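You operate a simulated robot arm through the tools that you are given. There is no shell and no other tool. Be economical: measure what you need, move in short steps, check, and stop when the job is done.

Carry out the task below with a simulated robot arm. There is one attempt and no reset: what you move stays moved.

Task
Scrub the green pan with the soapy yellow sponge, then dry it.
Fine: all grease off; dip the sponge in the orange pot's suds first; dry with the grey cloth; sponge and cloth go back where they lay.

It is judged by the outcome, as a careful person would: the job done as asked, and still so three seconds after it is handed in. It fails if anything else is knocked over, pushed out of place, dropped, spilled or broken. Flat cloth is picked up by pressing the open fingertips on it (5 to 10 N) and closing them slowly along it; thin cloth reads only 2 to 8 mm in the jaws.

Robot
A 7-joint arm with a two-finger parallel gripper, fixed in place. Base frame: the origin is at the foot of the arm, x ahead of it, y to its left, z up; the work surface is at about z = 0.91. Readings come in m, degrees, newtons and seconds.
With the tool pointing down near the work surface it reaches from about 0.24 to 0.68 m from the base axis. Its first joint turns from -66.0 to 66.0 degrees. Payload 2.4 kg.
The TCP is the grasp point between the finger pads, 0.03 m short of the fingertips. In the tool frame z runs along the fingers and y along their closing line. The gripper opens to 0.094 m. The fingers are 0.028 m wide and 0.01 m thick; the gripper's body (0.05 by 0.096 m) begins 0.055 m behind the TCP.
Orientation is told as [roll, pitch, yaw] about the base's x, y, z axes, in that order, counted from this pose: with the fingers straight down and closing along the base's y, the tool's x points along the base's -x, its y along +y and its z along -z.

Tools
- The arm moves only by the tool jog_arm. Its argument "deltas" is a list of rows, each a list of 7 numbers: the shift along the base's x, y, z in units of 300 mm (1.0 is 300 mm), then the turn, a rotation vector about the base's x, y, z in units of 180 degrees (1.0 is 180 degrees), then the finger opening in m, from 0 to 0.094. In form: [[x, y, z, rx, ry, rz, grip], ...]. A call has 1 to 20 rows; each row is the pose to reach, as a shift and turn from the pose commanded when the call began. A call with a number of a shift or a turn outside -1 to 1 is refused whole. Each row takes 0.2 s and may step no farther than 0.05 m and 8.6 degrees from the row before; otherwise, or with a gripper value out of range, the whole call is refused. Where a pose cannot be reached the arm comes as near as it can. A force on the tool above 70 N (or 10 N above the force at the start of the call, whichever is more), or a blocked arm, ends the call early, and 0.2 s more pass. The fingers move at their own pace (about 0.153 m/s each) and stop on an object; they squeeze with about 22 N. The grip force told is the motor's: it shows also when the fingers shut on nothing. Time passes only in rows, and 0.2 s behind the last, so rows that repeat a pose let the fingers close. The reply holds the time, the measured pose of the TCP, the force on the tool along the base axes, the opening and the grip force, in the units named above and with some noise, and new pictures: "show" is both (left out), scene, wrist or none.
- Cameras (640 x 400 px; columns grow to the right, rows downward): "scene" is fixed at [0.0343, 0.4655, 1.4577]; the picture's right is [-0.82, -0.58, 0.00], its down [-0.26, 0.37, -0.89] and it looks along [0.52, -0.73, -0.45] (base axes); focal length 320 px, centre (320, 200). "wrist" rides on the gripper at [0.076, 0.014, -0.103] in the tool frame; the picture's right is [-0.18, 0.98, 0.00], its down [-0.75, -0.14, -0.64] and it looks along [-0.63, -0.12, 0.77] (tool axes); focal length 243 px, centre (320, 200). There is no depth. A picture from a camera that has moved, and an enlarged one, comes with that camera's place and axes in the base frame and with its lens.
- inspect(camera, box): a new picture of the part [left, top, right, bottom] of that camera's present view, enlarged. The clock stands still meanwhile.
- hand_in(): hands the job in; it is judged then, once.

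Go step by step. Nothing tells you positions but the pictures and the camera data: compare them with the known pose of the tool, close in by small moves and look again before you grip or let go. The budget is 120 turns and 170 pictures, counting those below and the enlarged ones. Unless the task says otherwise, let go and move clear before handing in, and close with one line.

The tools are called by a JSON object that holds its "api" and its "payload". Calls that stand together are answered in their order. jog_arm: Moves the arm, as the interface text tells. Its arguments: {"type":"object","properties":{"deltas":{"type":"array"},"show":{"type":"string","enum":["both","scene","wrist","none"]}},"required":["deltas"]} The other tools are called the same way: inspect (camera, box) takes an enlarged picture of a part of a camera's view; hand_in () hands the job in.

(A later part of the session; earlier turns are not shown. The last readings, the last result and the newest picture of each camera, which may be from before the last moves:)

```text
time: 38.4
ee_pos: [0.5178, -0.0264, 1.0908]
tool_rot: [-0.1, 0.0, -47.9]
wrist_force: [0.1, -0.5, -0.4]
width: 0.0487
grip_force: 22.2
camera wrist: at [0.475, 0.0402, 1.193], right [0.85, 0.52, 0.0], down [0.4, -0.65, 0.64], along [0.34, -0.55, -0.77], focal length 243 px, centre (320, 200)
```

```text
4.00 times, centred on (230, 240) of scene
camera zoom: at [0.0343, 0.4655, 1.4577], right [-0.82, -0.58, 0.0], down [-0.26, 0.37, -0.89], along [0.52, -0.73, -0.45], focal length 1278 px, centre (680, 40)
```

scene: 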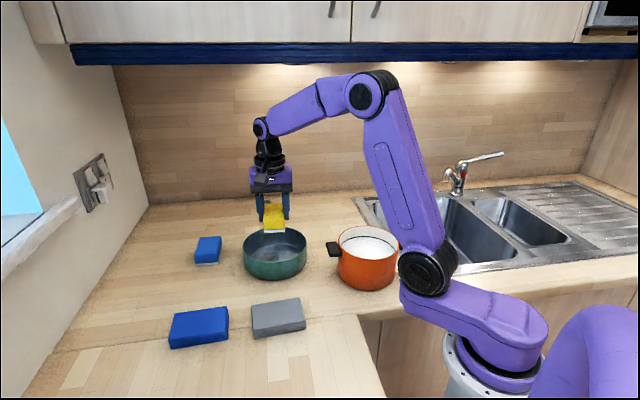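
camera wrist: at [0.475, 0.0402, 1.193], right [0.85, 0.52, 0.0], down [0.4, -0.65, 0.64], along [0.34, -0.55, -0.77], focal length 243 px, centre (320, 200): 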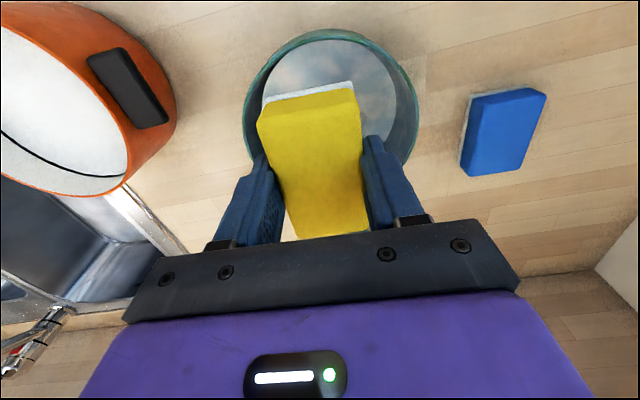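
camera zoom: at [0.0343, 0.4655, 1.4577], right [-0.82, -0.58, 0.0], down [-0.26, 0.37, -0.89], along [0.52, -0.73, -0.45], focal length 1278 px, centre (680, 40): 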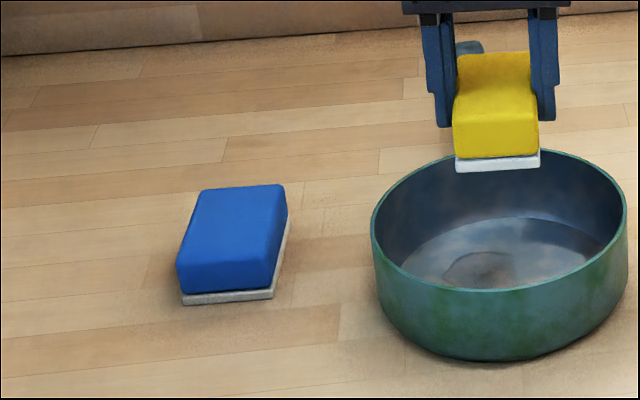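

The grease is much fainter but a trace remains, and the pan crept about 2 cm in +y. I'll drag it back and scrub again.

{"api": "jog_arm", "payload": {"deltas": [[0.074, -0.052, -0.05, 0, 0, 0, 0.03], [0.074, -0.052, -0.2, 0, 0, 0, 0.03], [0.074, -0.052, -0.33, 0, 0, 0, 0.03], [0.074, -0.052, -0.43, 0, 0, 0, 0.03], [0.074, -0.052, -0.452, 0, 0, 0, 0.03], [0.074, -0.052, -0.459, 0, 0, 0, 0.03], [0.077, -0.067, -0.459, 0, 0, 0, 0.03], [0.08, -0.085, -0.459, 0, 0, 0, 0.03], [0.084, -0.103, -0.459, 0, 0, 0, 0.03], [0.087, -0.119, -0.459, 0, 0, 0, 0.03], [0.087, -0.119, -0.459, 0, 0, 0, 0.03]], "show": "wrist"}}

{"api": "inspect", "payload": {"camera": "scene", "box": [150, 190, 310, 290]}}

```text
time: 40.8
ee_pos: [0.5439, -0.0616, 0.9571]
tool_rot: [0.1, -0.4, -47.8]
wrist_force: [0.5, 12.4, 36.2]
width: 0.0489
grip_force: 21.4
camera wrist: at [0.5014, 0.0055, 1.0591], right [0.85, 0.52, 0.0], down [0.4, -0.65, 0.65], along [0.34, -0.55, -0.76], focal length 243 px, centre (320, 200)
```

wrist: 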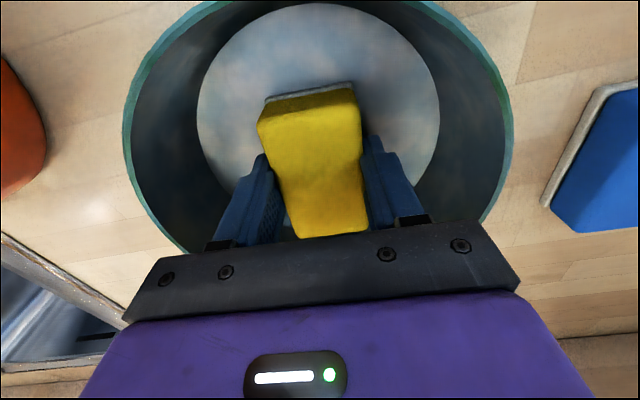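

```text
4.00 times, centred on (230, 240) of scene
camera zoom: at [0.0337, 0.4659, 1.4576], right [-0.82, -0.58, 0.0], down [-0.26, 0.37, -0.89], along [0.52, -0.73, -0.45], focal length 1278 px, centre (680, 40)
```

zoom: 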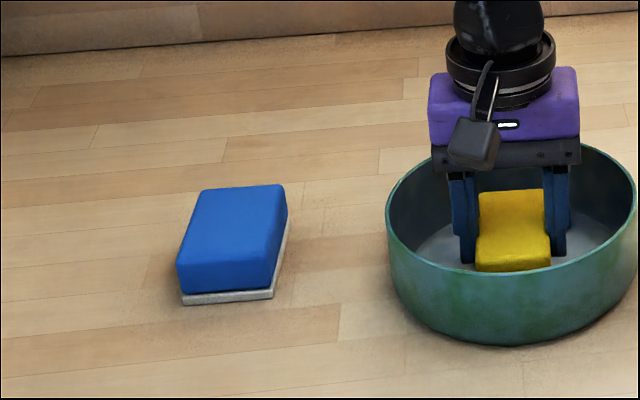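

The pan is back at its original spot. I'm lightening the press and scrubbing again with smaller strokes.

{"api": "jog_arm", "payload": {"deltas": [[0, 0, 0.006, 0, 0, 0, 0.03], [0, 0, 0.011, 0, 0, 0, 0.03], [-0.018, -0.02, 0.011, 0, 0, 0, 0.03], [-0.036, -0.04, 0.011, 0, 0, 0, 0.03], [-0.018, -0.02, 0.011, 0, 0, 0, 0.03], [0, 0, 0.011, 0, 0, 0, 0.03], [0.018, 0.02, 0.011, 0, 0, 0, 0.03], [0.036, 0.04, 0.011, 0, 0, 0, 0.03], [0.056, 0.019, 0.011, 0, 0, 0, 0.03], [0.038, 0, 0.011, 0, 0, 0, 0.03], [0.02, -0.021, 0.011, 0, 0, 0, 0.03], [0.038, 0, 0.011, 0, 0, 0, 0.03], [0.056, 0.019, 0.011, 0, 0, 0, 0.03], [0.036, 0.04, 0.011, 0, 0, 0, 0.03], [0.018, 0.02, 0.011, 0, 0, 0, 0.03], [0.0, 0.0, 0.011, 0, 0, 0, 0.03], [0.018, -0.02, 0.011, 0, 0, 0, 0.03], [0, 0, 0.011, 0, 0, 0, 0.03], [-0.018, 0.02, 0.011, 0, 0, 0, 0.03], [0, 0, 0.011, 0, 0, 0, 0.03]], "show": "none"}}

{"api": "jog_arm", "payload": {"deltas": [[0, 0, 0.02, 0, 0, 0, 0.03], [0, 0, 0.1, 0, 0, 0, 0.03], [0, 0, 0.25, 0, 0, 0, 0.03], [0, 0, 0.4, 0, 0, 0, 0.03], [-0.1, 0.1, 0.45, 0, 0, 0, 0.03], [-0.2, 0.2, 0.47, 0, 0, 0, 0.03], [-0.2, 0.2, 0.47, 0, 0, 0, 0.03]], "show": "wrist"}}

{"api": "inspect", "payload": {"camera": "scene", "box": [150, 190, 310, 290]}}

```text
time: 45.0
ee_pos: [0.5421, -0.0624, 0.9584]
tool_rot: [0.0, 0.1, -47.9]
wrist_force: [-1.0, -0.2, -0.5]
width: 0.0488
grip_force: 21.8
```

```text
time: 46.6
ee_pos: [0.4795, -0.0003, 1.0971]
tool_rot: [0.1, 0.0, -47.9]
wrist_force: [0.0, -0.1, -1.3]
width: 0.0488
grip_force: 21.9
camera wrist: at [0.4386, 0.0665, 1.2001], right [0.85, 0.52, 0.0], down [0.4, -0.65, 0.64], along [0.34, -0.55, -0.77], focal length 243 px, centre (320, 200)
```

wrist: 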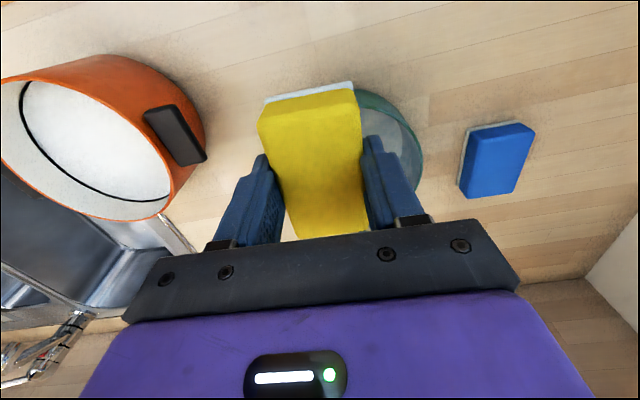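

```text
4.00 times, centred on (230, 240) of scene
camera zoom: at [0.0343, 0.4655, 1.4577], right [-0.82, -0.58, 0.0], down [-0.26, 0.37, -0.89], along [0.52, -0.73, -0.45], focal length 1278 px, centre (680, 40)
```

zoom: 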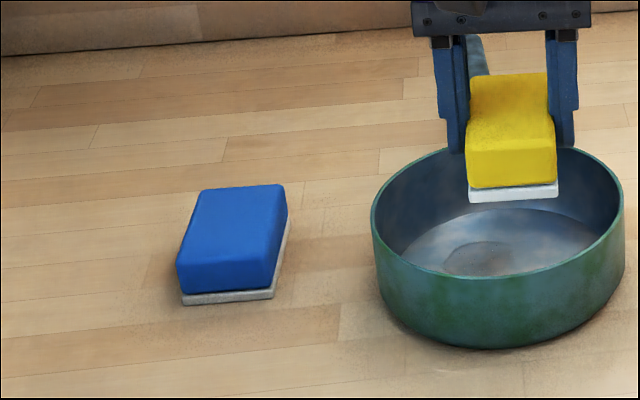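

A faint mark is still visible. I'm moving sideways for a clear wrist view of the pan's floor.

{"api": "jog_arm", "payload": {"deltas": [[0.14, 0.09, 0, 0, 0, 0, 0.03], [0.28, 0.18, 0, 0, 0, 0, 0.03], [0.4, 0.25, 0, 0, 0, 0, 0.03], [0.4, 0.25, 0, 0, 0, 0, 0.03]], "show": "none"}}

{"api": "inspect", "payload": {"camera": "wrist", "box": [90, 50, 290, 220]}}

```text
time: 47.6
ee_pos: [0.6038, 0.0732, 1.0963]
tool_rot: [-0.1, 0.1, -47.9]
wrist_force: [-0.2, 0.0, -0.5]
width: 0.0488
grip_force: 22.0
```

```text
2.35 times, centred on (190, 135) of wrist
camera zoom: at [0.5617, 0.1403, 1.1995], right [0.85, 0.52, 0.0], down [0.4, -0.65, 0.64], along [0.33, -0.55, -0.77], focal length 571 px, centre (626, 353)
```

zoom: 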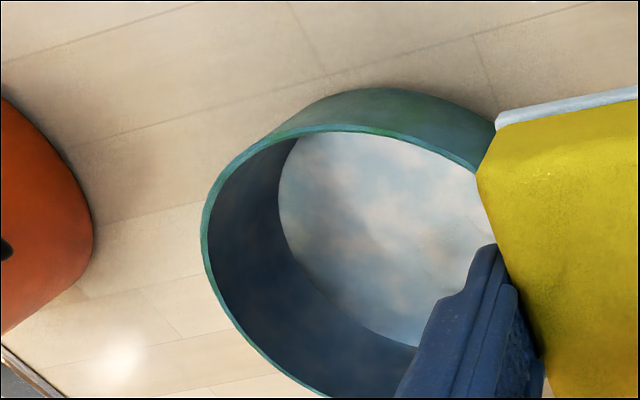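

{"api": "jog_arm", "payload": {"deltas": [[0.1, 0.16, 0, 0, 0, 0, 0.03], [0.15, 0.28, 0, 0, 0, 0, 0.03], [0.15, 0.28, 0, 0, 0, 0, 0.03]], "show": "none"}}

{"api": "inspect", "payload": {"camera": "wrist", "box": [60, 60, 260, 230]}}

{"api": "inspect", "payload": {"camera": "scene", "box": [230, 205, 326, 285]}}

```text
refused: row 1 steps farther than a row can; nothing moved
```

```text
2.35 times, centred on (160, 145) of wrist
camera zoom: at [0.5617, 0.1403, 1.1995], right [0.85, 0.52, 0.0], down [0.4, -0.65, 0.64], along [0.33, -0.55, -0.77], focal length 571 px, centre (696, 329)
```

zoom: 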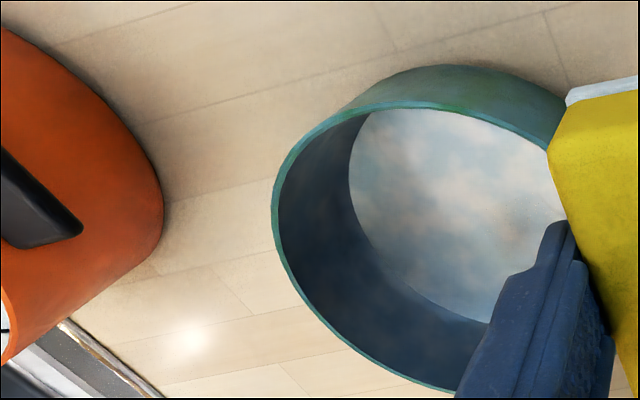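

```text
5.00 times, centred on (278, 245) of scene
camera zoom: at [0.0343, 0.4655, 1.4577], right [-0.82, -0.58, 0.0], down [-0.26, 0.37, -0.89], along [0.52, -0.73, -0.45], focal length 1598 px, centre (530, -25)
```

zoom: 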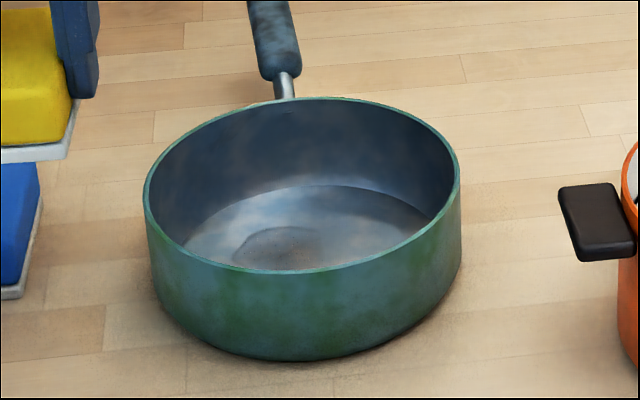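

{"api": "jog_arm", "payload": {"deltas": [[0.07, 0.1, 0, 0, 0, 0, 0.03], [0.14, 0.2, 0, 0, 0, 0, 0.03], [0.14, 0.28, 0, 0, 0, 0, 0.03], [0.14, 0.28, 0, 0, 0, 0, 0.03]], "show": "none"}}

{"api": "inspect", "payload": {"camera": "wrist", "box": [90, 70, 290, 240]}}

```text
time: 48.6
ee_pos: [0.6451, 0.1572, 1.0982]
tool_rot: [-0.1, 0.0, -47.9]
wrist_force: [-0.4, -0.2, 0.2]
width: 0.0488
grip_force: 22.0
```

```text
2.35 times, centred on (190, 155) of wrist
camera zoom: at [0.6028, 0.2244, 1.2001], right [0.85, 0.52, 0.0], down [0.4, -0.65, 0.64], along [0.33, -0.55, -0.77], focal length 571 px, centre (626, 306)
```

zoom: 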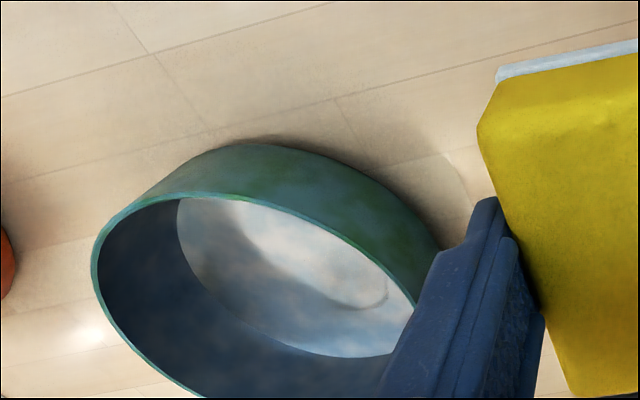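

A faint outline remains toward +x, around (0.573, -0.055), at the edge of what I covered. I'm scrubbing there with short strokes.

{"api": "jog_arm", "payload": {"deltas": [[-0.05, -0.12, 0, 0, 0, 0, 0.03], [-0.1, -0.25, 0, 0, 0, 0, 0.03], [-0.15, -0.38, 0, 0, 0, 0, 0.03], [-0.2, -0.51, 0, 0, 0, 0, 0.03], [-0.25, -0.64, 0, 0, 0, 0, 0.03], [-0.277, -0.714, -0.05, 0, 0, 0, 0.03], [-0.277, -0.714, -0.18, 0, 0, 0, 0.03], [-0.277, -0.714, -0.32, 0, 0, 0, 0.03], [-0.277, -0.714, -0.43, 0, 0, 0, 0.03], [-0.277, -0.714, -0.464, 0, 0, 0, 0.03], [-0.277, -0.714, -0.474, 0, 0, 0, 0.03], [-0.277, -0.714, -0.474, 0, 0, 0, 0.03]], "show": "wrist"}}

```text
time: 51.2
ee_pos: [0.562, -0.0579, 0.9578]
tool_rot: [0.0, 0.0, -47.9]
wrist_force: [-5.4, 1.2, 12.9]
width: 0.0489
grip_force: 21.6
camera wrist: at [0.5201, 0.0095, 1.0598], right [0.85, 0.52, 0.0], down [0.4, -0.65, 0.64], along [0.34, -0.55, -0.77], focal length 243 px, centre (320, 200)
```

wrist: 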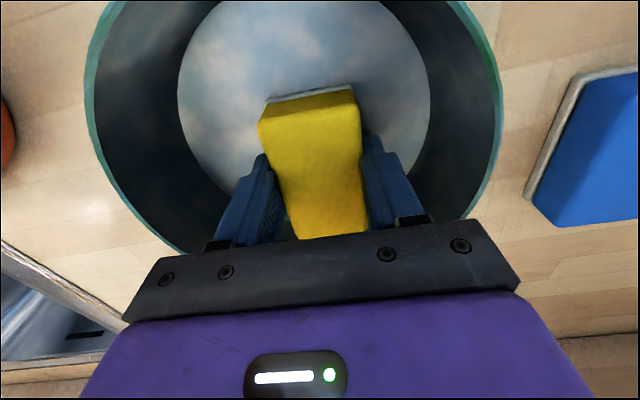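

{"api": "jog_arm", "payload": {"deltas": [[0.018, 0.02, 0, 0, 0, 0, 0.03], [0.036, 0.015, 0, 0, 0, 0, 0.03], [0.018, -0.005, 0, 0, 0, 0, 0.03], [0, -0.02, 0, 0, 0, 0, 0.03], [-0.018, -0.02, 0, 0, 0, 0, 0.03], [-0.036, -0.03, 0, 0, 0, 0, 0.03], [-0.018, 0, 0, 0, 0, 0, 0.03], [0, 0.02, 0, 0, 0, 0, 0.03], [0.02, 0.03, 0, 0, 0, 0, 0.03], [0, 0, 0, 0, 0, 0, 0.03], [-0.02, -0.03, 0, 0, 0, 0, 0.03], [0, 0, 0, 0, 0, 0, 0.03], [0.03, 0.02, 0, 0, 0, 0, 0.03], [0, 0, 0, 0, 0, 0, 0.03], [-0.03, -0.02, 0, 0, 0, 0, 0.03], [0, 0, 0, 0, 0, 0, 0.03], [0.02, -0.01, 0, 0, 0, 0, 0.03], [-0.02, 0.01, 0, 0, 0, 0, 0.03], [0, 0, 0, 0, 0, 0, 0.03]], "show": "none"}}

{"api": "jog_arm", "payload": {"deltas": [[0, 0, 0.03, 0, 0, 0, 0.03], [0, 0, 0.1, 0, 0, 0, 0.03], [0, 0, 0.25, 0, 0, 0, 0.03], [0, 0, 0.4, 0, 0, 0, 0.03], [0.05, 0.1, 0.47, 0, 0, 0, 0.03], [0.1, 0.2, 0.47, 0, 0, 0, 0.03], [0.15, 0.3, 0.47, 0, 0, 0, 0.03], [0.2, 0.42, 0.47, 0, 0, 0, 0.03], [0.26, 0.55, 0.47, 0, 0, 0, 0.03], [0.277, 0.68, 0.47, 0, 0, 0, 0.03], [0.277, 0.714, 0.47, 0, 0, 0, 0.03], [0.277, 0.714, 0.47, 0, 0, 0, 0.03]], "show": "none"}}

{"api": "inspect", "payload": {"camera": "scene", "box": [150, 190, 310, 290]}}

{"api": "inspect", "payload": {"camera": "wrist", "box": [90, 70, 290, 240]}}

```text
time: 55.2
ee_pos: [0.561, -0.0548, 0.9574]
tool_rot: [-0.1, 0.1, -47.7]
wrist_force: [-9.3, 3.8, 25.7]
width: 0.0484
grip_force: 21.9
```

```text
time: 57.8
ee_pos: [0.6451, 0.1563, 1.0984]
tool_rot: [-0.1, -0.1, -47.9]
wrist_force: [0.0, 0.0, -0.4]
width: 0.0489
grip_force: 22.1
```

```text
4.00 times, centred on (230, 240) of scene
camera zoom: at [0.0343, 0.4655, 1.4577], right [-0.82, -0.58, 0.0], down [-0.26, 0.37, -0.89], along [0.52, -0.73, -0.45], focal length 1278 px, centre (680, 40)
```

zoom: 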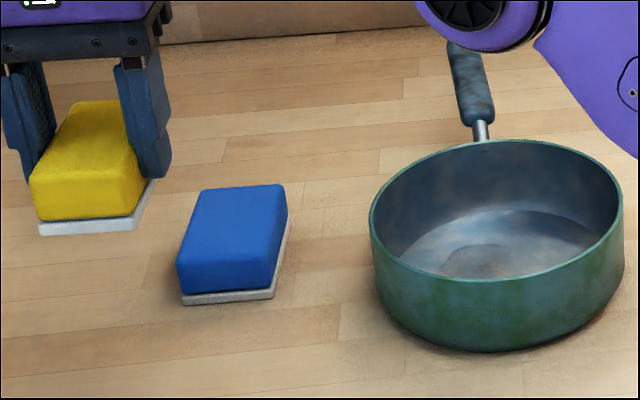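

```text
2.35 times, centred on (190, 155) of wrist
camera zoom: at [0.6034, 0.2234, 1.2004], right [0.85, 0.52, 0.0], down [0.4, -0.65, 0.64], along [0.34, -0.55, -0.77], focal length 571 px, centre (626, 306)
```

zoom: 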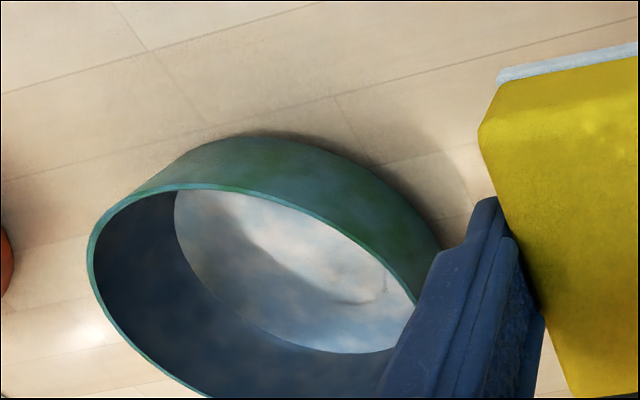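

{"api": "inspect", "payload": {"camera": "scene", "box": [245, 230, 309, 270]}}

{"api": "inspect", "payload": {"camera": "wrist", "box": [160, 140, 240, 190]}}

```text
10.00 times, centred on (277, 250) of scene
camera zoom: at [0.0343, 0.4655, 1.4577], right [-0.82, -0.58, 0.0], down [-0.26, 0.37, -0.89], along [0.52, -0.73, -0.45], focal length 3196 px, centre (750, -300)
```

zoom: 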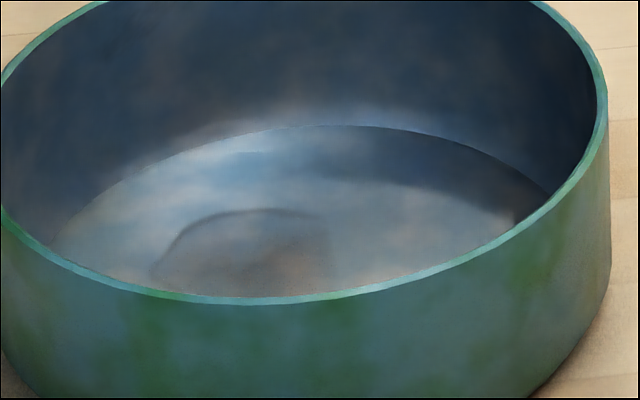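

```text
8.00 times, centred on (200, 165) of wrist
camera zoom: at [0.6034, 0.2234, 1.2004], right [0.85, 0.52, 0.0], down [0.4, -0.65, 0.64], along [0.34, -0.55, -0.77], focal length 1941 px, centre (1280, 480)
```

zoom: 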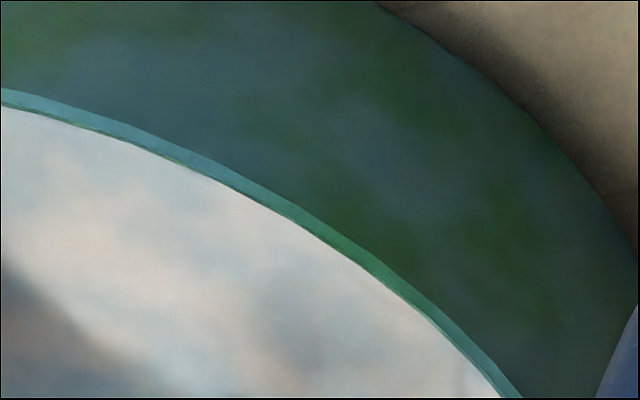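

{"api": "jog_arm", "payload": {"deltas": [[0, -0.1, 0.06, 0, 0, 0, 0.03], [0.01, -0.2, 0.12, 0, 0, 0, 0.03], [0.016, -0.287, 0.17, 0, 0, 0, 0.03], [0.016, -0.287, 0.17, 0, 0, 0, 0.03]], "show": "none"}}

{"api": "inspect", "payload": {"camera": "wrist", "box": [100, 40, 300, 210]}}

```text
time: 58.8
ee_pos: [0.6439, 0.0706, 1.147]
tool_rot: [-0.1, -0.1, -47.9]
wrist_force: [-0.2, 0.4, 0.8]
width: 0.0489
grip_force: 21.8
out of reach, approached as far as the arm can: row 3, 4
```

```text
2.35 times, centred on (200, 125) of wrist
camera zoom: at [0.6017, 0.1372, 1.2499], right [0.85, 0.52, 0.0], down [0.4, -0.65, 0.64], along [0.34, -0.55, -0.77], focal length 571 px, centre (602, 376)
```

zoom: 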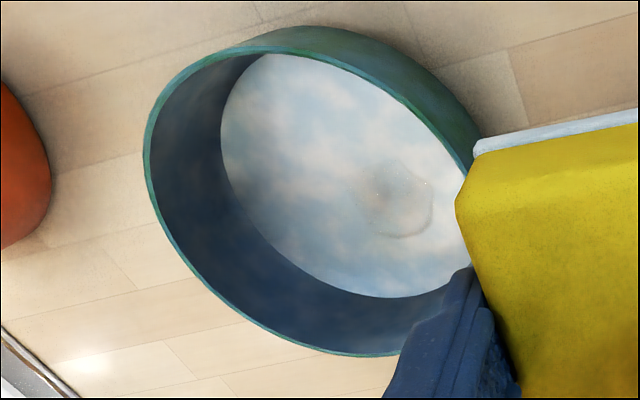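

The clear view shows a faint residue ring centred near (0.570, -0.050), off-centre toward +x in the pan. I'm going back for more strokes right there.

{"api": "jog_arm", "payload": {"deltas": [[-0.08, -0.12, 0, 0, 0, 0, 0.03], [-0.16, -0.24, -0.03, 0, 0, 0, 0.03], [-0.24, -0.36, -0.06, 0, 0, 0, 0.03], [-0.27, -0.395, -0.18, 0, 0, 0, 0.03], [-0.27, -0.395, -0.32, 0, 0, 0, 0.03], [-0.27, -0.395, -0.46, 0, 0, 0, 0.03], [-0.27, -0.395, -0.58, 0, 0, 0, 0.03], [-0.27, -0.395, -0.62, 0, 0, 0, 0.03], [-0.27, -0.395, -0.633, 0, 0, 0, 0.03], [-0.27, -0.395, -0.633, 0, 0, 0, 0.03]], "show": "wrist"}}

```text
time: 61.0
ee_pos: [0.5624, -0.0494, 0.958]
tool_rot: [0.1, 0.0, -47.9]
wrist_force: [-3.2, -0.8, 8.6]
width: 0.049
grip_force: 22.4
camera wrist: at [0.5203, 0.0181, 1.0598], right [0.85, 0.52, 0.0], down [0.4, -0.65, 0.64], along [0.34, -0.55, -0.77], focal length 243 px, centre (320, 200)
```

wrist: 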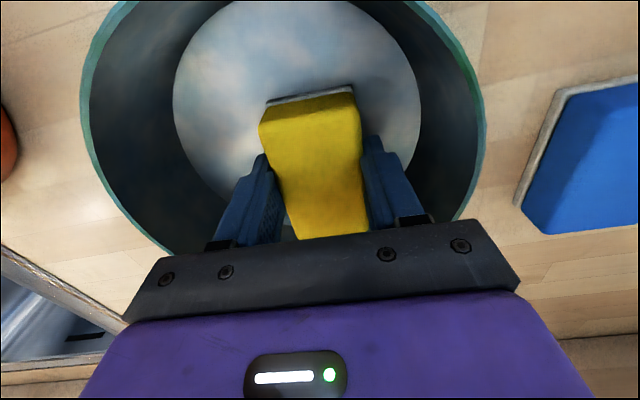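

{"api": "jog_arm", "payload": {"deltas": [[-0.02, -0.022, 0, 0, 0, 0, 0.03], [-0.036, -0.04, 0, 0, 0, 0, 0.03], [-0.018, -0.02, 0, 0, 0, 0, 0.03], [0.01, 0.011, 0, 0, 0, 0, 0.03], [-0.01, -0.011, 0, 0, 0, 0, 0.03], [-0.036, -0.04, 0, 0, 0, 0, 0.03], [-0.01, -0.011, 0, 0, 0, 0, 0.03], [0.02, 0.0, 0, 0, 0, 0, 0.03], [0.0, -0.022, 0, 0, 0, 0, 0.03], [-0.02, -0.04, 0, 0, 0, 0, 0.03], [0, -0.02, 0, 0, 0, 0, 0.03], [0.02, 0.0, 0, 0, 0, 0, 0.03], [0.01, 0.011, 0, 0, 0, 0, 0.03], [-0.01, 0.011, 0, 0, 0, 0, 0.03], [-0.03, -0.011, 0, 0, 0, 0, 0.03], [-0.05, -0.03, 0, 0, 0, 0, 0.03], [-0.03, -0.011, 0, 0, 0, 0, 0.03], [-0.01, 0.011, 0, 0, 0, 0, 0.03], [0, 0, 0, 0, 0, 0, 0.03]], "show": "none"}}

{"api": "jog_arm", "payload": {"deltas": [[-0.02, -0.022, -0.001, 0, 0, 0, 0.03], [-0.036, -0.04, -0.001, 0, 0, 0, 0.03], [-0.018, -0.02, -0.001, 0, 0, 0, 0.03], [0.01, 0.011, -0.001, 0, 0, 0, 0.03], [-0.01, -0.011, -0.001, 0, 0, 0, 0.03], [-0.036, -0.04, -0.001, 0, 0, 0, 0.03], [-0.01, -0.011, -0.001, 0, 0, 0, 0.03], [0.02, 0.0, -0.001, 0, 0, 0, 0.03], [0.0, -0.022, -0.001, 0, 0, 0, 0.03], [-0.02, -0.04, -0.001, 0, 0, 0, 0.03], [0, -0.02, -0.001, 0, 0, 0, 0.03], [0.02, 0.0, -0.001, 0, 0, 0, 0.03], [0.01, 0.011, -0.001, 0, 0, 0, 0.03], [-0.01, 0.011, -0.001, 0, 0, 0, 0.03], [-0.03, -0.011, -0.001, 0, 0, 0, 0.03], [-0.05, -0.03, -0.001, 0, 0, 0, 0.03], [-0.03, -0.011, -0.001, 0, 0, 0, 0.03], [-0.01, 0.011, -0.001, 0, 0, 0, 0.03], [0, 0, -0.001, 0, 0, 0, 0.03]], "show": "wrist"}}

{"api": "inspect", "payload": {"camera": "scene", "box": [150, 190, 310, 290]}}

```text
time: 65.0
ee_pos: [0.5624, -0.0479, 0.9584]
tool_rot: [-0.1, 0.1, -47.8]
wrist_force: [-8.6, -1.8, 24.0]
width: 0.0489
grip_force: 21.9
```

```text
time: 69.0
ee_pos: [0.5629, -0.0463, 0.9573]
tool_rot: [0.0, -0.1, -47.8]
wrist_force: [-10.2, -0.6, 31.7]
width: 0.0488
grip_force: 22.3
camera wrist: at [0.5203, 0.0195, 1.0594], right [0.85, 0.52, 0.0], down [0.4, -0.65, 0.64], along [0.34, -0.55, -0.77], focal length 243 px, centre (320, 200)
```

wrist: 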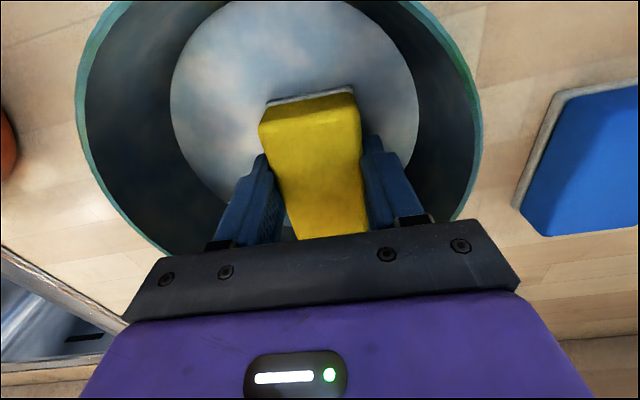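

```text
4.00 times, centred on (230, 240) of scene
camera zoom: at [0.0334, 0.4655, 1.4577], right [-0.82, -0.58, 0.0], down [-0.26, 0.37, -0.89], along [0.52, -0.73, -0.45], focal length 1278 px, centre (680, 40)
```

zoom: 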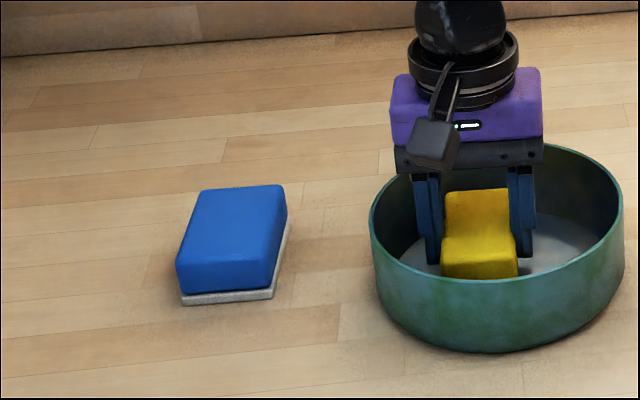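

The pan is about 15 mm off in +y. While still pressed I'm dragging it back, then lifting to inspect.

{"api": "jog_arm", "payload": {"deltas": [[-0.002, -0.012, -0.002, 0, 0, 0, 0.03], [-0.004, -0.025, -0.002, 0, 0, 0, 0.03], [-0.006, -0.038, -0.002, 0, 0, 0, 0.03], [-0.008, -0.052, -0.002, 0, 0, 0, 0.03], [-0.008, -0.052, -0.002, 0, 0, 0, 0.03], [-0.008, -0.052, 0.03, 0, 0, 0, 0.03], [-0.008, -0.052, 0.13, 0, 0, 0, 0.03], [-0.008, -0.052, 0.28, 0, 0, 0, 0.03], [-0.008, -0.052, 0.42, 0, 0, 0, 0.03], [0.05, 0.05, 0.5, 0, 0, 0, 0.03], [0.13, 0.15, 0.57, 0, 0, 0, 0.03], [0.2, 0.27, 0.63, 0, 0, 0, 0.03], [0.26, 0.38, 0.63, 0, 0, 0, 0.03], [0.26, 0.38, 0.63, 0, 0, 0, 0.03]], "show": "none"}}

{"api": "inspect", "payload": {"camera": "wrist", "box": [100, 40, 300, 210]}}

{"api": "inspect", "payload": {"camera": "scene", "box": [150, 190, 310, 290]}}

```text
time: 72.0
ee_pos: [0.6394, 0.0668, 1.1443]
tool_rot: [-0.1, 0.1, -47.9]
wrist_force: [-0.5, 0.2, 0.5]
width: 0.0487
grip_force: 22.2
```

```text
2.35 times, centred on (200, 125) of wrist
camera zoom: at [0.5989, 0.1331, 1.2464], right [0.85, 0.52, 0.0], down [0.4, -0.65, 0.64], along [0.33, -0.55, -0.77], focal length 571 px, centre (602, 376)
```

zoom: 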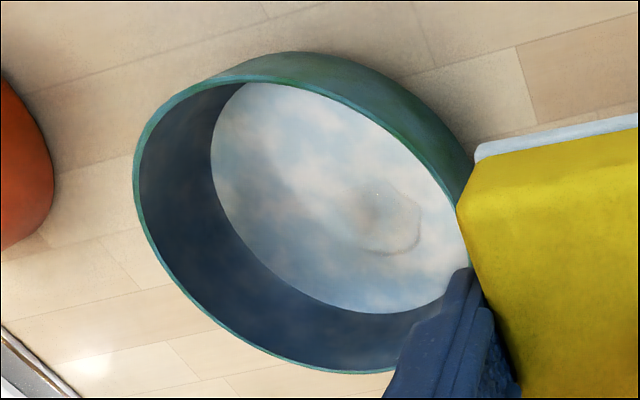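

```text
4.00 times, centred on (230, 240) of scene
camera zoom: at [0.0343, 0.4655, 1.4577], right [-0.82, -0.58, 0.0], down [-0.26, 0.37, -0.89], along [0.52, -0.73, -0.45], focal length 1278 px, centre (680, 40)
```

zoom: 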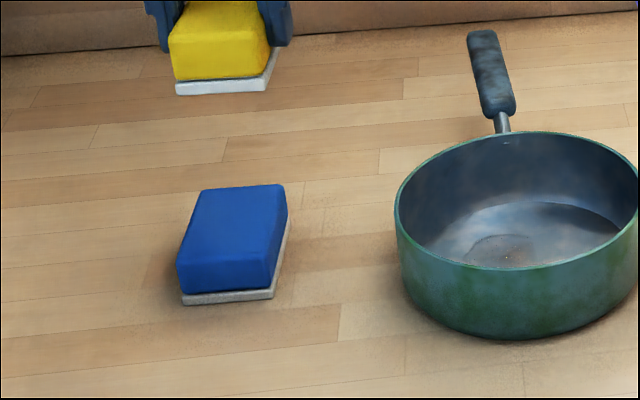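

The residue is just the +x part of the stain, at pan-relative x +0.03 to +0.047, which the slanted sponge barely reached. I'll turn the sponge so its long side runs along y and it fits closer to that wall.

{"api": "jog_arm", "payload": {"deltas": [[-0.05, -0.1, -0.02, 0, 0, -0.04, 0.03], [-0.1, -0.2, -0.05, 0, 0, -0.08, 0.03], [-0.15, -0.3, -0.1, 0, 0, -0.12, 0.03], [-0.2, -0.4, -0.15, 0, 0, -0.16, 0.03], [-0.24, -0.459, -0.2, 0, 0, -0.2, 0.03], [-0.245, -0.459, -0.25, 0, 0, -0.234, 0.03], [-0.245, -0.459, -0.3, 0, 0, -0.234, 0.03], [-0.245, -0.459, -0.42, 0, 0, -0.234, 0.03], [-0.245, -0.459, -0.53, 0, 0, -0.234, 0.03], [-0.245, -0.459, -0.53, 0, 0, -0.234, 0.03]]}}

```text
time: 74.2
ee_pos: [0.5665, -0.0746, 0.9854]
tool_rot: [0.0, 0.0, -90.0]
wrist_force: [0.1, -0.1, -0.3]
width: 0.0488
grip_force: 21.4
camera wrist: at [0.5792, 0.0039, 1.0876], right [0.98, -0.18, 0.0], down [-0.14, -0.75, 0.64], along [-0.12, -0.63, -0.77], focal length 243 px, centre (320, 200)
```

scene: 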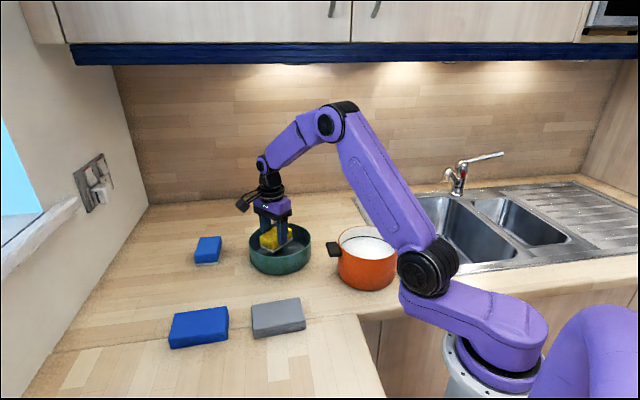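
wrist: 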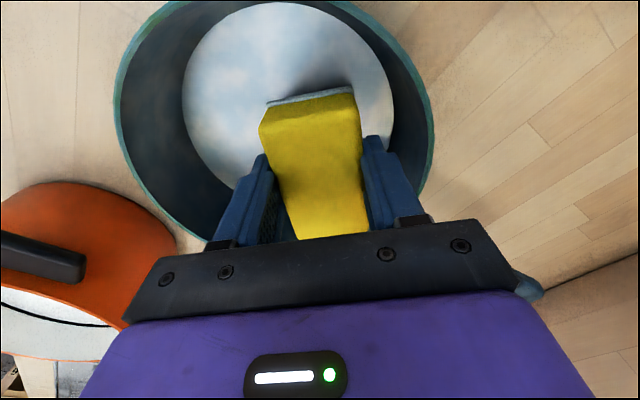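

Now the sponge sits near the +x wall with its long side along y. I'm lowering to contact.

{"api": "jog_arm", "payload": {"deltas": [[0, 0.005, -0.04, 0, 0, 0, 0.03], [0, 0.005, -0.075, 0, 0, 0, 0.03], [0, 0.005, -0.093, 0, 0, 0, 0.03], [0, 0.005, -0.093, 0, 0, 0, 0.03]], "show": "none"}}

```text
time: 75.2
ee_pos: [0.5668, -0.0704, 0.9584]
tool_rot: [0.0, 0.1, -90.0]
wrist_force: [-1.0, -0.5, -0.3]
width: 0.0488
grip_force: 22.2
```

{"api": "jog_arm", "payload": {"deltas": [[0, 0, -0.004, 0, 0, 0, 0.03], [-0.03, 0, -0.004, 0, 0, 0, 0.03], [-0.06, 0, -0.004, 0, 0, 0, 0.03], [-0.03, 0, -0.004, 0, 0, 0, 0.03], [0.01, 0, -0.004, 0, 0, 0, 0.03], [-0.02, -0.02, -0.004, 0, 0, 0, 0.03], [-0.05, -0.02, -0.004, 0, 0, 0, 0.03], [-0.02, -0.02, -0.004, 0, 0, 0, 0.03], [0.005, -0.015, -0.004, 0, 0, 0, 0.03], [0.005, 0.015, -0.004, 0, 0, 0, 0.03], [-0.03, 0.02, -0.004, 0, 0, 0, 0.03], [-0.06, 0.02, -0.004, 0, 0, 0, 0.03], [-0.03, 0.02, -0.004, 0, 0, 0, 0.03], [0.005, 0.015, -0.004, 0, 0, 0, 0.03], [-0.03, 0, -0.004, 0, 0, 0, 0.03], [0.01, 0, -0.004, 0, 0, 0, 0.03], [-0.03, 0, -0.004, 0, 0, 0, 0.03], [0.01, 0, -0.004, 0, 0, 0, 0.03], [0, 0, -0.004, 0, 0, 0, 0.03]], "show": "wrist"}}

{"api": "inspect", "payload": {"camera": "scene", "box": [150, 190, 310, 290]}}

```text
time: 79.2
ee_pos: [0.5684, -0.0713, 0.9573]
tool_rot: [0.2, 0.0, -90.0]
wrist_force: [2.8, -3.1, 15.7]
width: 0.0487
grip_force: 22.8
camera wrist: at [0.5803, 0.0049, 1.0596], right [0.98, -0.18, 0.0], down [-0.14, -0.75, 0.64], along [-0.12, -0.63, -0.77], focal length 243 px, centre (320, 200)
```

wrist: 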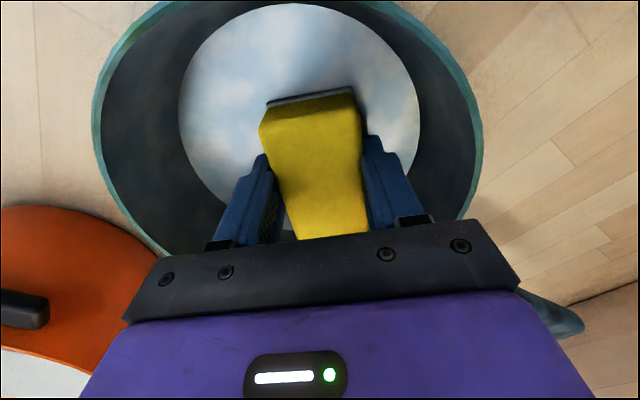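

```text
4.00 times, centred on (230, 240) of scene
camera zoom: at [0.0341, 0.4654, 1.4578], right [-0.82, -0.58, 0.0], down [-0.26, 0.37, -0.89], along [0.52, -0.73, -0.45], focal length 1278 px, centre (680, 40)
```

zoom: 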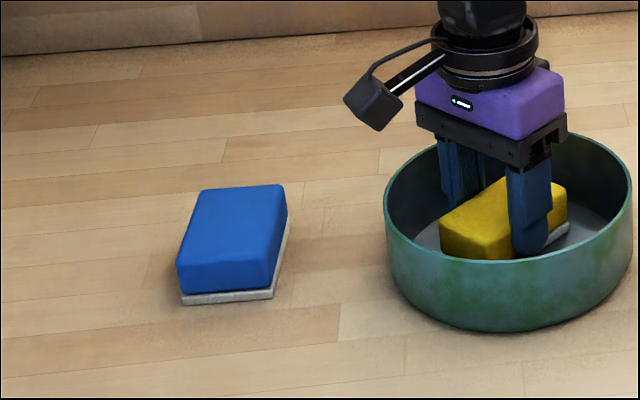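

{"api": "jog_arm", "payload": {"deltas": [[0, 0, 0.03, 0, 0, 0, 0.03], [0, 0, 0.15, 0, 0, 0, 0.03], [0, 0, 0.3, 0, 0, 0, 0.03], [0, 0, 0.44, 0, 0, 0, 0.03], [0.1, 0.05, 0.52, 0, 0, 0, 0.03], [0.2, 0.1, 0.58, 0, 0, 0, 0.03], [0.3, 0.13, 0.58, 0, 0, 0, 0.03], [0.3, 0.13, 0.58, 0, 0, 0, 0.03]], "show": "none"}}

{"api": "inspect", "payload": {"camera": "wrist", "box": [120, 30, 320, 200]}}

```text
time: 81.0
ee_pos: [0.6542, -0.0287, 1.1306]
tool_rot: [-0.1, 0.0, -90.0]
wrist_force: [-0.4, -0.7, 0.3]
width: 0.0488
grip_force: 22.1
```

```text
2.35 times, centred on (220, 115) of wrist
camera zoom: at [0.6681, 0.0468, 1.2327], right [0.98, -0.18, 0.0], down [-0.14, -0.75, 0.64], along [-0.12, -0.63, -0.77], focal length 571 px, centre (555, 400)
```

zoom: 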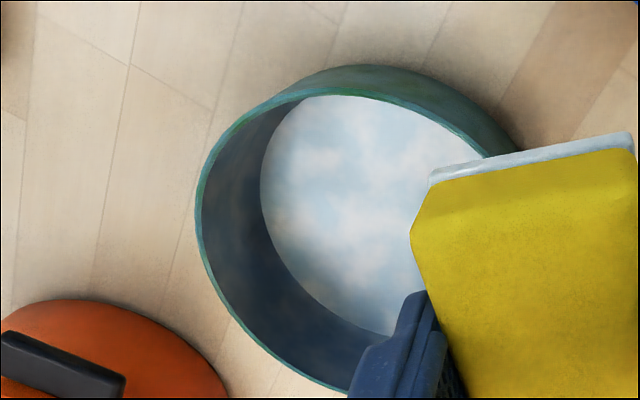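

{"api": "inspect", "payload": {"camera": "scene", "box": [245, 222, 309, 262]}}

{"api": "jog_arm", "payload": {"deltas": [[-0.03, 0.1, 0, 0, 0, 0, 0.03], [-0.06, 0.2, 0, 0, 0, 0.03, 0.03], [-0.09, 0.3, 0, 0, 0, 0.07, 0.03], [-0.09, 0.36, 0, 0, 0, 0.11, 0.03], [-0.07, 0.36, 0, 0, 0, 0.15, 0.03], [-0.05, 0.34, 0.03, 0, 0, 0.19, 0.03], [-0.04, 0.33, 0.05, 0, 0, 0.234, 0.03], [-0.04, 0.33, 0.05, 0, 0, 0.234, 0.03]], "show": "none"}}

{"api": "inspect", "payload": {"camera": "wrist", "box": [100, 40, 300, 210]}}

```text
10.00 times, centred on (277, 242) of scene
camera zoom: at [0.0343, 0.4655, 1.4577], right [-0.82, -0.58, 0.0], down [-0.26, 0.37, -0.89], along [0.52, -0.73, -0.45], focal length 3196 px, centre (750, -220)
```

zoom: 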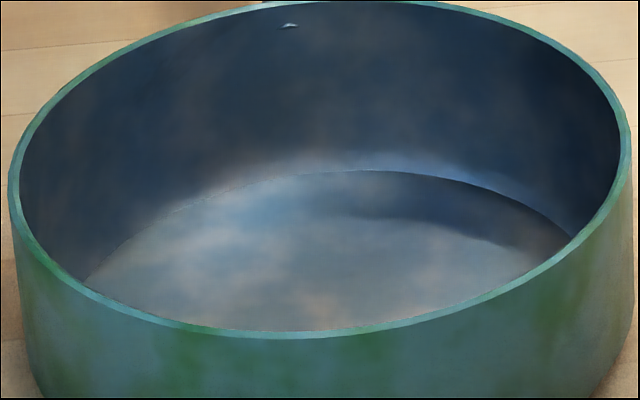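

```text
time: 82.8
ee_pos: [0.6448, 0.0687, 1.1478]
tool_rot: [0.0, 0.0, -47.8]
wrist_force: [0.4, 0.3, 0.4]
width: 0.0487
grip_force: 21.9
```

```text
2.35 times, centred on (200, 125) of wrist
camera zoom: at [0.6025, 0.1352, 1.2495], right [0.85, 0.52, 0.0], down [0.4, -0.65, 0.64], along [0.34, -0.55, -0.77], focal length 571 px, centre (602, 376)
```

zoom: 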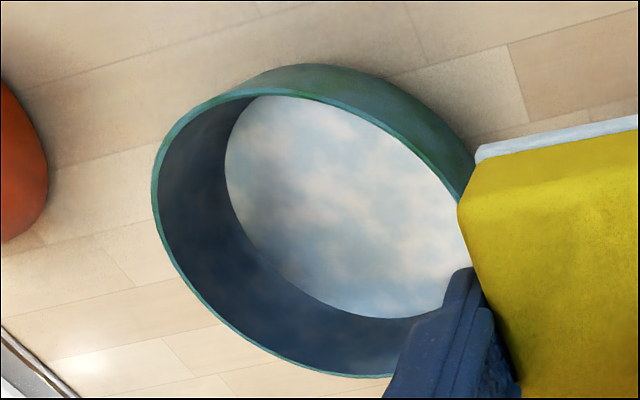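

All the grease is gone. I'm returning the wet sponge to its home at (0.664, 0.159).

{"api": "jog_arm", "payload": {"deltas": [[0.02, 0.1, 0, 0, 0, 0, 0.03], [0.04, 0.2, -0.02, 0, 0, 0, 0.03], [0.06, 0.301, -0.1, 0, 0, 0, 0.03], [0.063, 0.301, -0.22, 0, 0, 0, 0.03], [0.063, 0.301, -0.34, 0, 0, 0, 0.03], [0.063, 0.301, -0.46, 0, 0, 0, 0.03], [0.063, 0.301, -0.56, 0, 0, 0, 0.03], [0.063, 0.301, -0.61, 0, 0, 0, 0.03], [0.063, 0.301, -0.61, 0, 0, 0, 0.03]]}}

```text
time: 84.8
ee_pos: [0.6653, 0.1567, 0.9629]
tool_rot: [-0.1, 0.1, -47.9]
wrist_force: [0.1, 0.3, -0.2]
width: 0.0487
grip_force: 22.2
out of reach, approached as far as the arm can: row 1, 2, 3, 4
camera wrist: at [0.6235, 0.2238, 1.0657], right [0.85, 0.52, 0.0], down [0.4, -0.65, 0.64], along [0.34, -0.55, -0.77], focal length 243 px, centre (320, 200)
```

scene: 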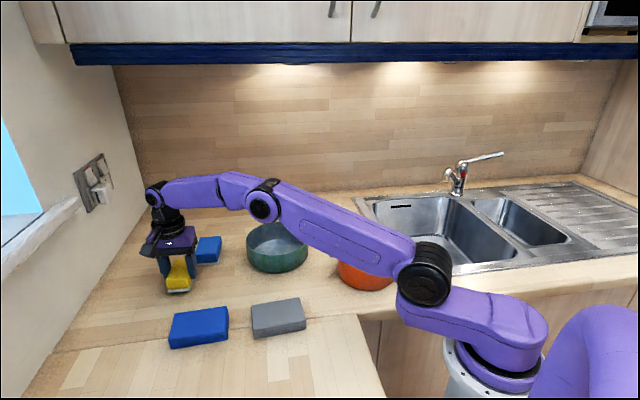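
wrist: 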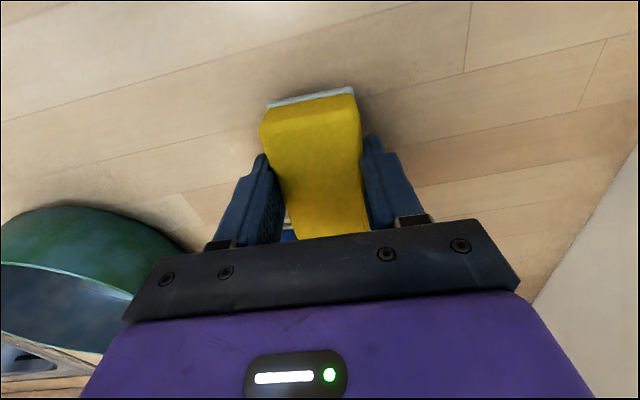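

The sponge slid about 5 mm forward in the grip, so I'm compensating while setting it down.

{"api": "jog_arm", "payload": {"deltas": [[-0.016, 0.02, -0.012, 0, 0, 0, 0.03], [-0.016, 0.02, -0.022, 0, 0, 0, 0.03], [-0.016, 0.02, -0.027, 0, 0, 0, 0.03], [-0.016, 0.02, -0.027, 0, 0, 0, 0.03]], "show": "none"}}

{"api": "inspect", "payload": {"camera": "scene", "box": [130, 220, 258, 300]}}

```text
time: 85.8
ee_pos: [0.6607, 0.1628, 0.9554]
tool_rot: [0.0, 0.0, -47.8]
wrist_force: [0.3, 0.3, 0.3]
width: 0.0486
grip_force: 22.0
```

```text
5.00 times, centred on (194, 260) of scene
camera zoom: at [0.0343, 0.4655, 1.4577], right [-0.82, -0.58, 0.0], down [-0.26, 0.37, -0.89], along [0.52, -0.73, -0.45], focal length 1598 px, centre (950, -100)
```

zoom: 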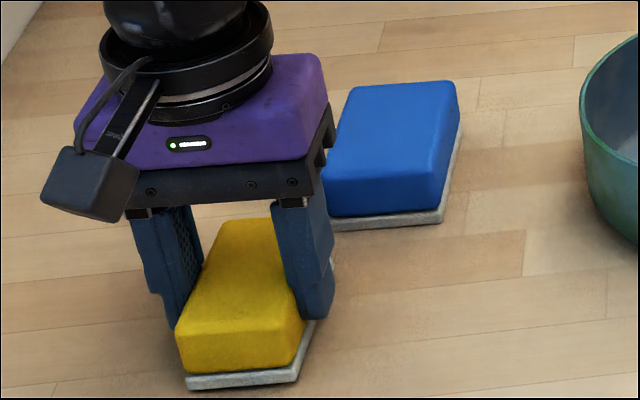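

The placement matches the original within about 2 mm. I'm lowering to touch, then releasing and rising.

{"api": "jog_arm", "payload": {"deltas": [[0, 0, -0.004, 0, 0, 0, 0.03], [0, 0, -0.006, 0, 0, 0, 0.03], [0, 0, -0.006, 0, 0, 0, 0.055], [0, 0, -0.006, 0, 0, 0, 0.075], [0, 0, -0.006, 0, 0, 0, 0.094], [0, 0, -0.006, 0, 0, 0, 0.094], [0, 0, 0.05, 0, 0, 0, 0.094], [0, 0, 0.15, 0, 0, 0, 0.094], [0, 0, 0.3, 0, 0, 0, 0.094], [0, 0, 0.4, 0, 0, 0, 0.094]], "show": "none"}}

{"api": "inspect", "payload": {"camera": "scene", "box": [130, 220, 258, 300]}}

```text
time: 88.0
ee_pos: [0.6551, 0.1631, 1.075]
tool_rot: [0.0, -0.1, -48.0]
wrist_force: [0.0, -0.2, -0.6]
width: 0.0938
grip_force: 0.1
out of reach, approached as far as the arm can: row 10
```

```text
5.00 times, centred on (194, 260) of scene
camera zoom: at [0.0343, 0.4655, 1.4577], right [-0.82, -0.58, 0.0], down [-0.26, 0.37, -0.89], along [0.52, -0.73, -0.45], focal length 1598 px, centre (950, -100)
```

zoom: 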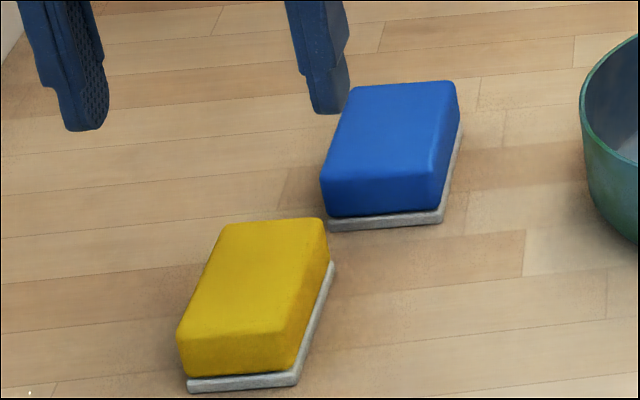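

The sponge is home. I estimate the grey cloth is a folded pad of about 104 x 66 mm centred near (0.394, 0.108), its short side at 139°. I'm going above it with yaw +49°.

{"api": "jog_arm", "payload": {"deltas": [[-0.04, 0, 0.05, 0, 0, 0.04, 0.094], [-0.12, -0.02, 0.1, 0, 0, 0.08, 0.094], [-0.2, -0.04, 0.15, 0, 0, 0.12, 0.094], [-0.28, -0.06, 0.15, 0, 0, 0.16, 0.094], [-0.36, -0.08, 0.15, 0, 0, 0.2, 0.094], [-0.44, -0.1, 0.15, 0, 0, 0.245, 0.094], [-0.52, -0.12, 0.15, 0, 0, 0.29, 0.094], [-0.6, -0.14, 0.15, 0, 0, 0.335, 0.094], [-0.68, -0.16, 0.15, 0, 0, 0.38, 0.094], [-0.76, -0.18, 0.15, 0, 0, 0.425, 0.094], [-0.84, -0.2, 0.15, 0, 0, 0.47, 0.094], [-0.917, -0.21, 0.15, 0, 0, 0.51, 0.094], [-0.917, -0.21, 0.15, 0, 0, 0.54, 0.094], [-0.917, -0.21, 0.15, 0, 0, 0.54, 0.094]]}}

{"api": "inspect", "payload": {"camera": "scene", "box": [150, 280, 326, 390]}}

```text
time: 91.0
ee_pos: [0.3818, 0.1004, 1.1201]
tool_rot: [0.0, 0.2, 49.4]
wrist_force: [0.7, -0.7, 0.2]
width: 0.0941
grip_force: 0.2
camera wrist: at [0.3203, 0.0524, 1.2216], right [-0.63, 0.78, 0.0], down [0.6, 0.48, 0.64], along [0.5, 0.4, -0.77], focal length 243 px, centre (320, 200)
```

scene: 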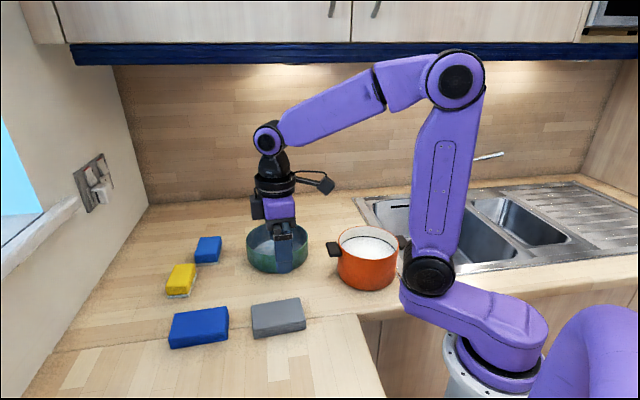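
wrist: 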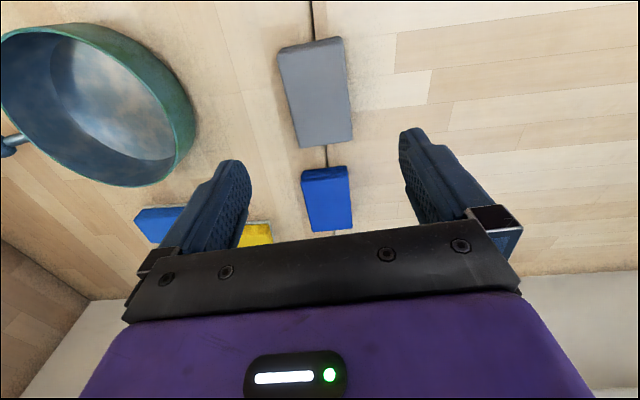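

```text
3.64 times, centred on (238, 335) of scene
camera zoom: at [0.0343, 0.4655, 1.4577], right [-0.82, -0.58, 0.0], down [-0.26, 0.37, -0.89], along [0.52, -0.73, -0.45], focal length 1162 px, centre (618, -291)
```

zoom: 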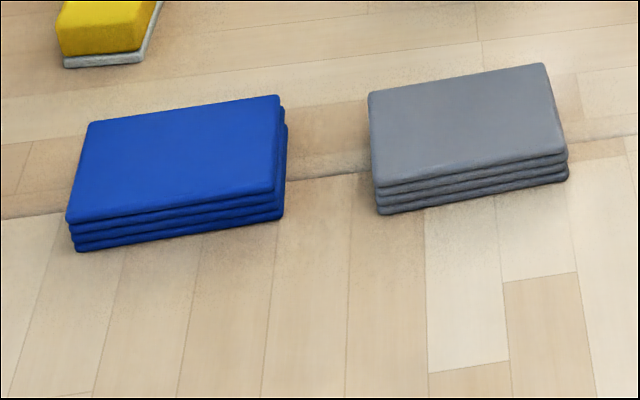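

{"api": "inspect", "payload": {"camera": "wrist", "box": [235, 20, 395, 160]}}

```text
2.86 times, centred on (315, 90) of wrist
camera zoom: at [0.3203, 0.0524, 1.2216], right [-0.63, 0.78, 0.0], down [0.6, 0.48, 0.64], along [0.5, 0.4, -0.77], focal length 693 px, centre (334, 514)
```

zoom: 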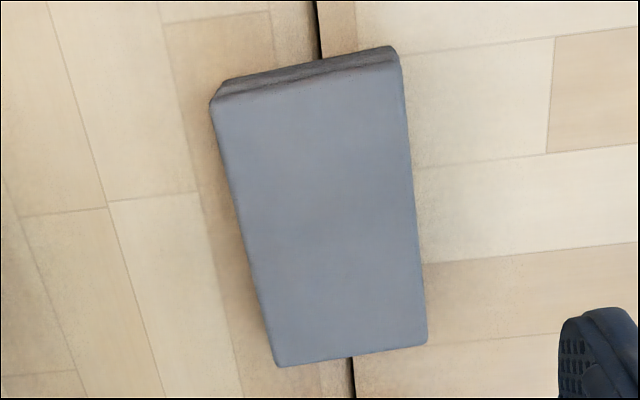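

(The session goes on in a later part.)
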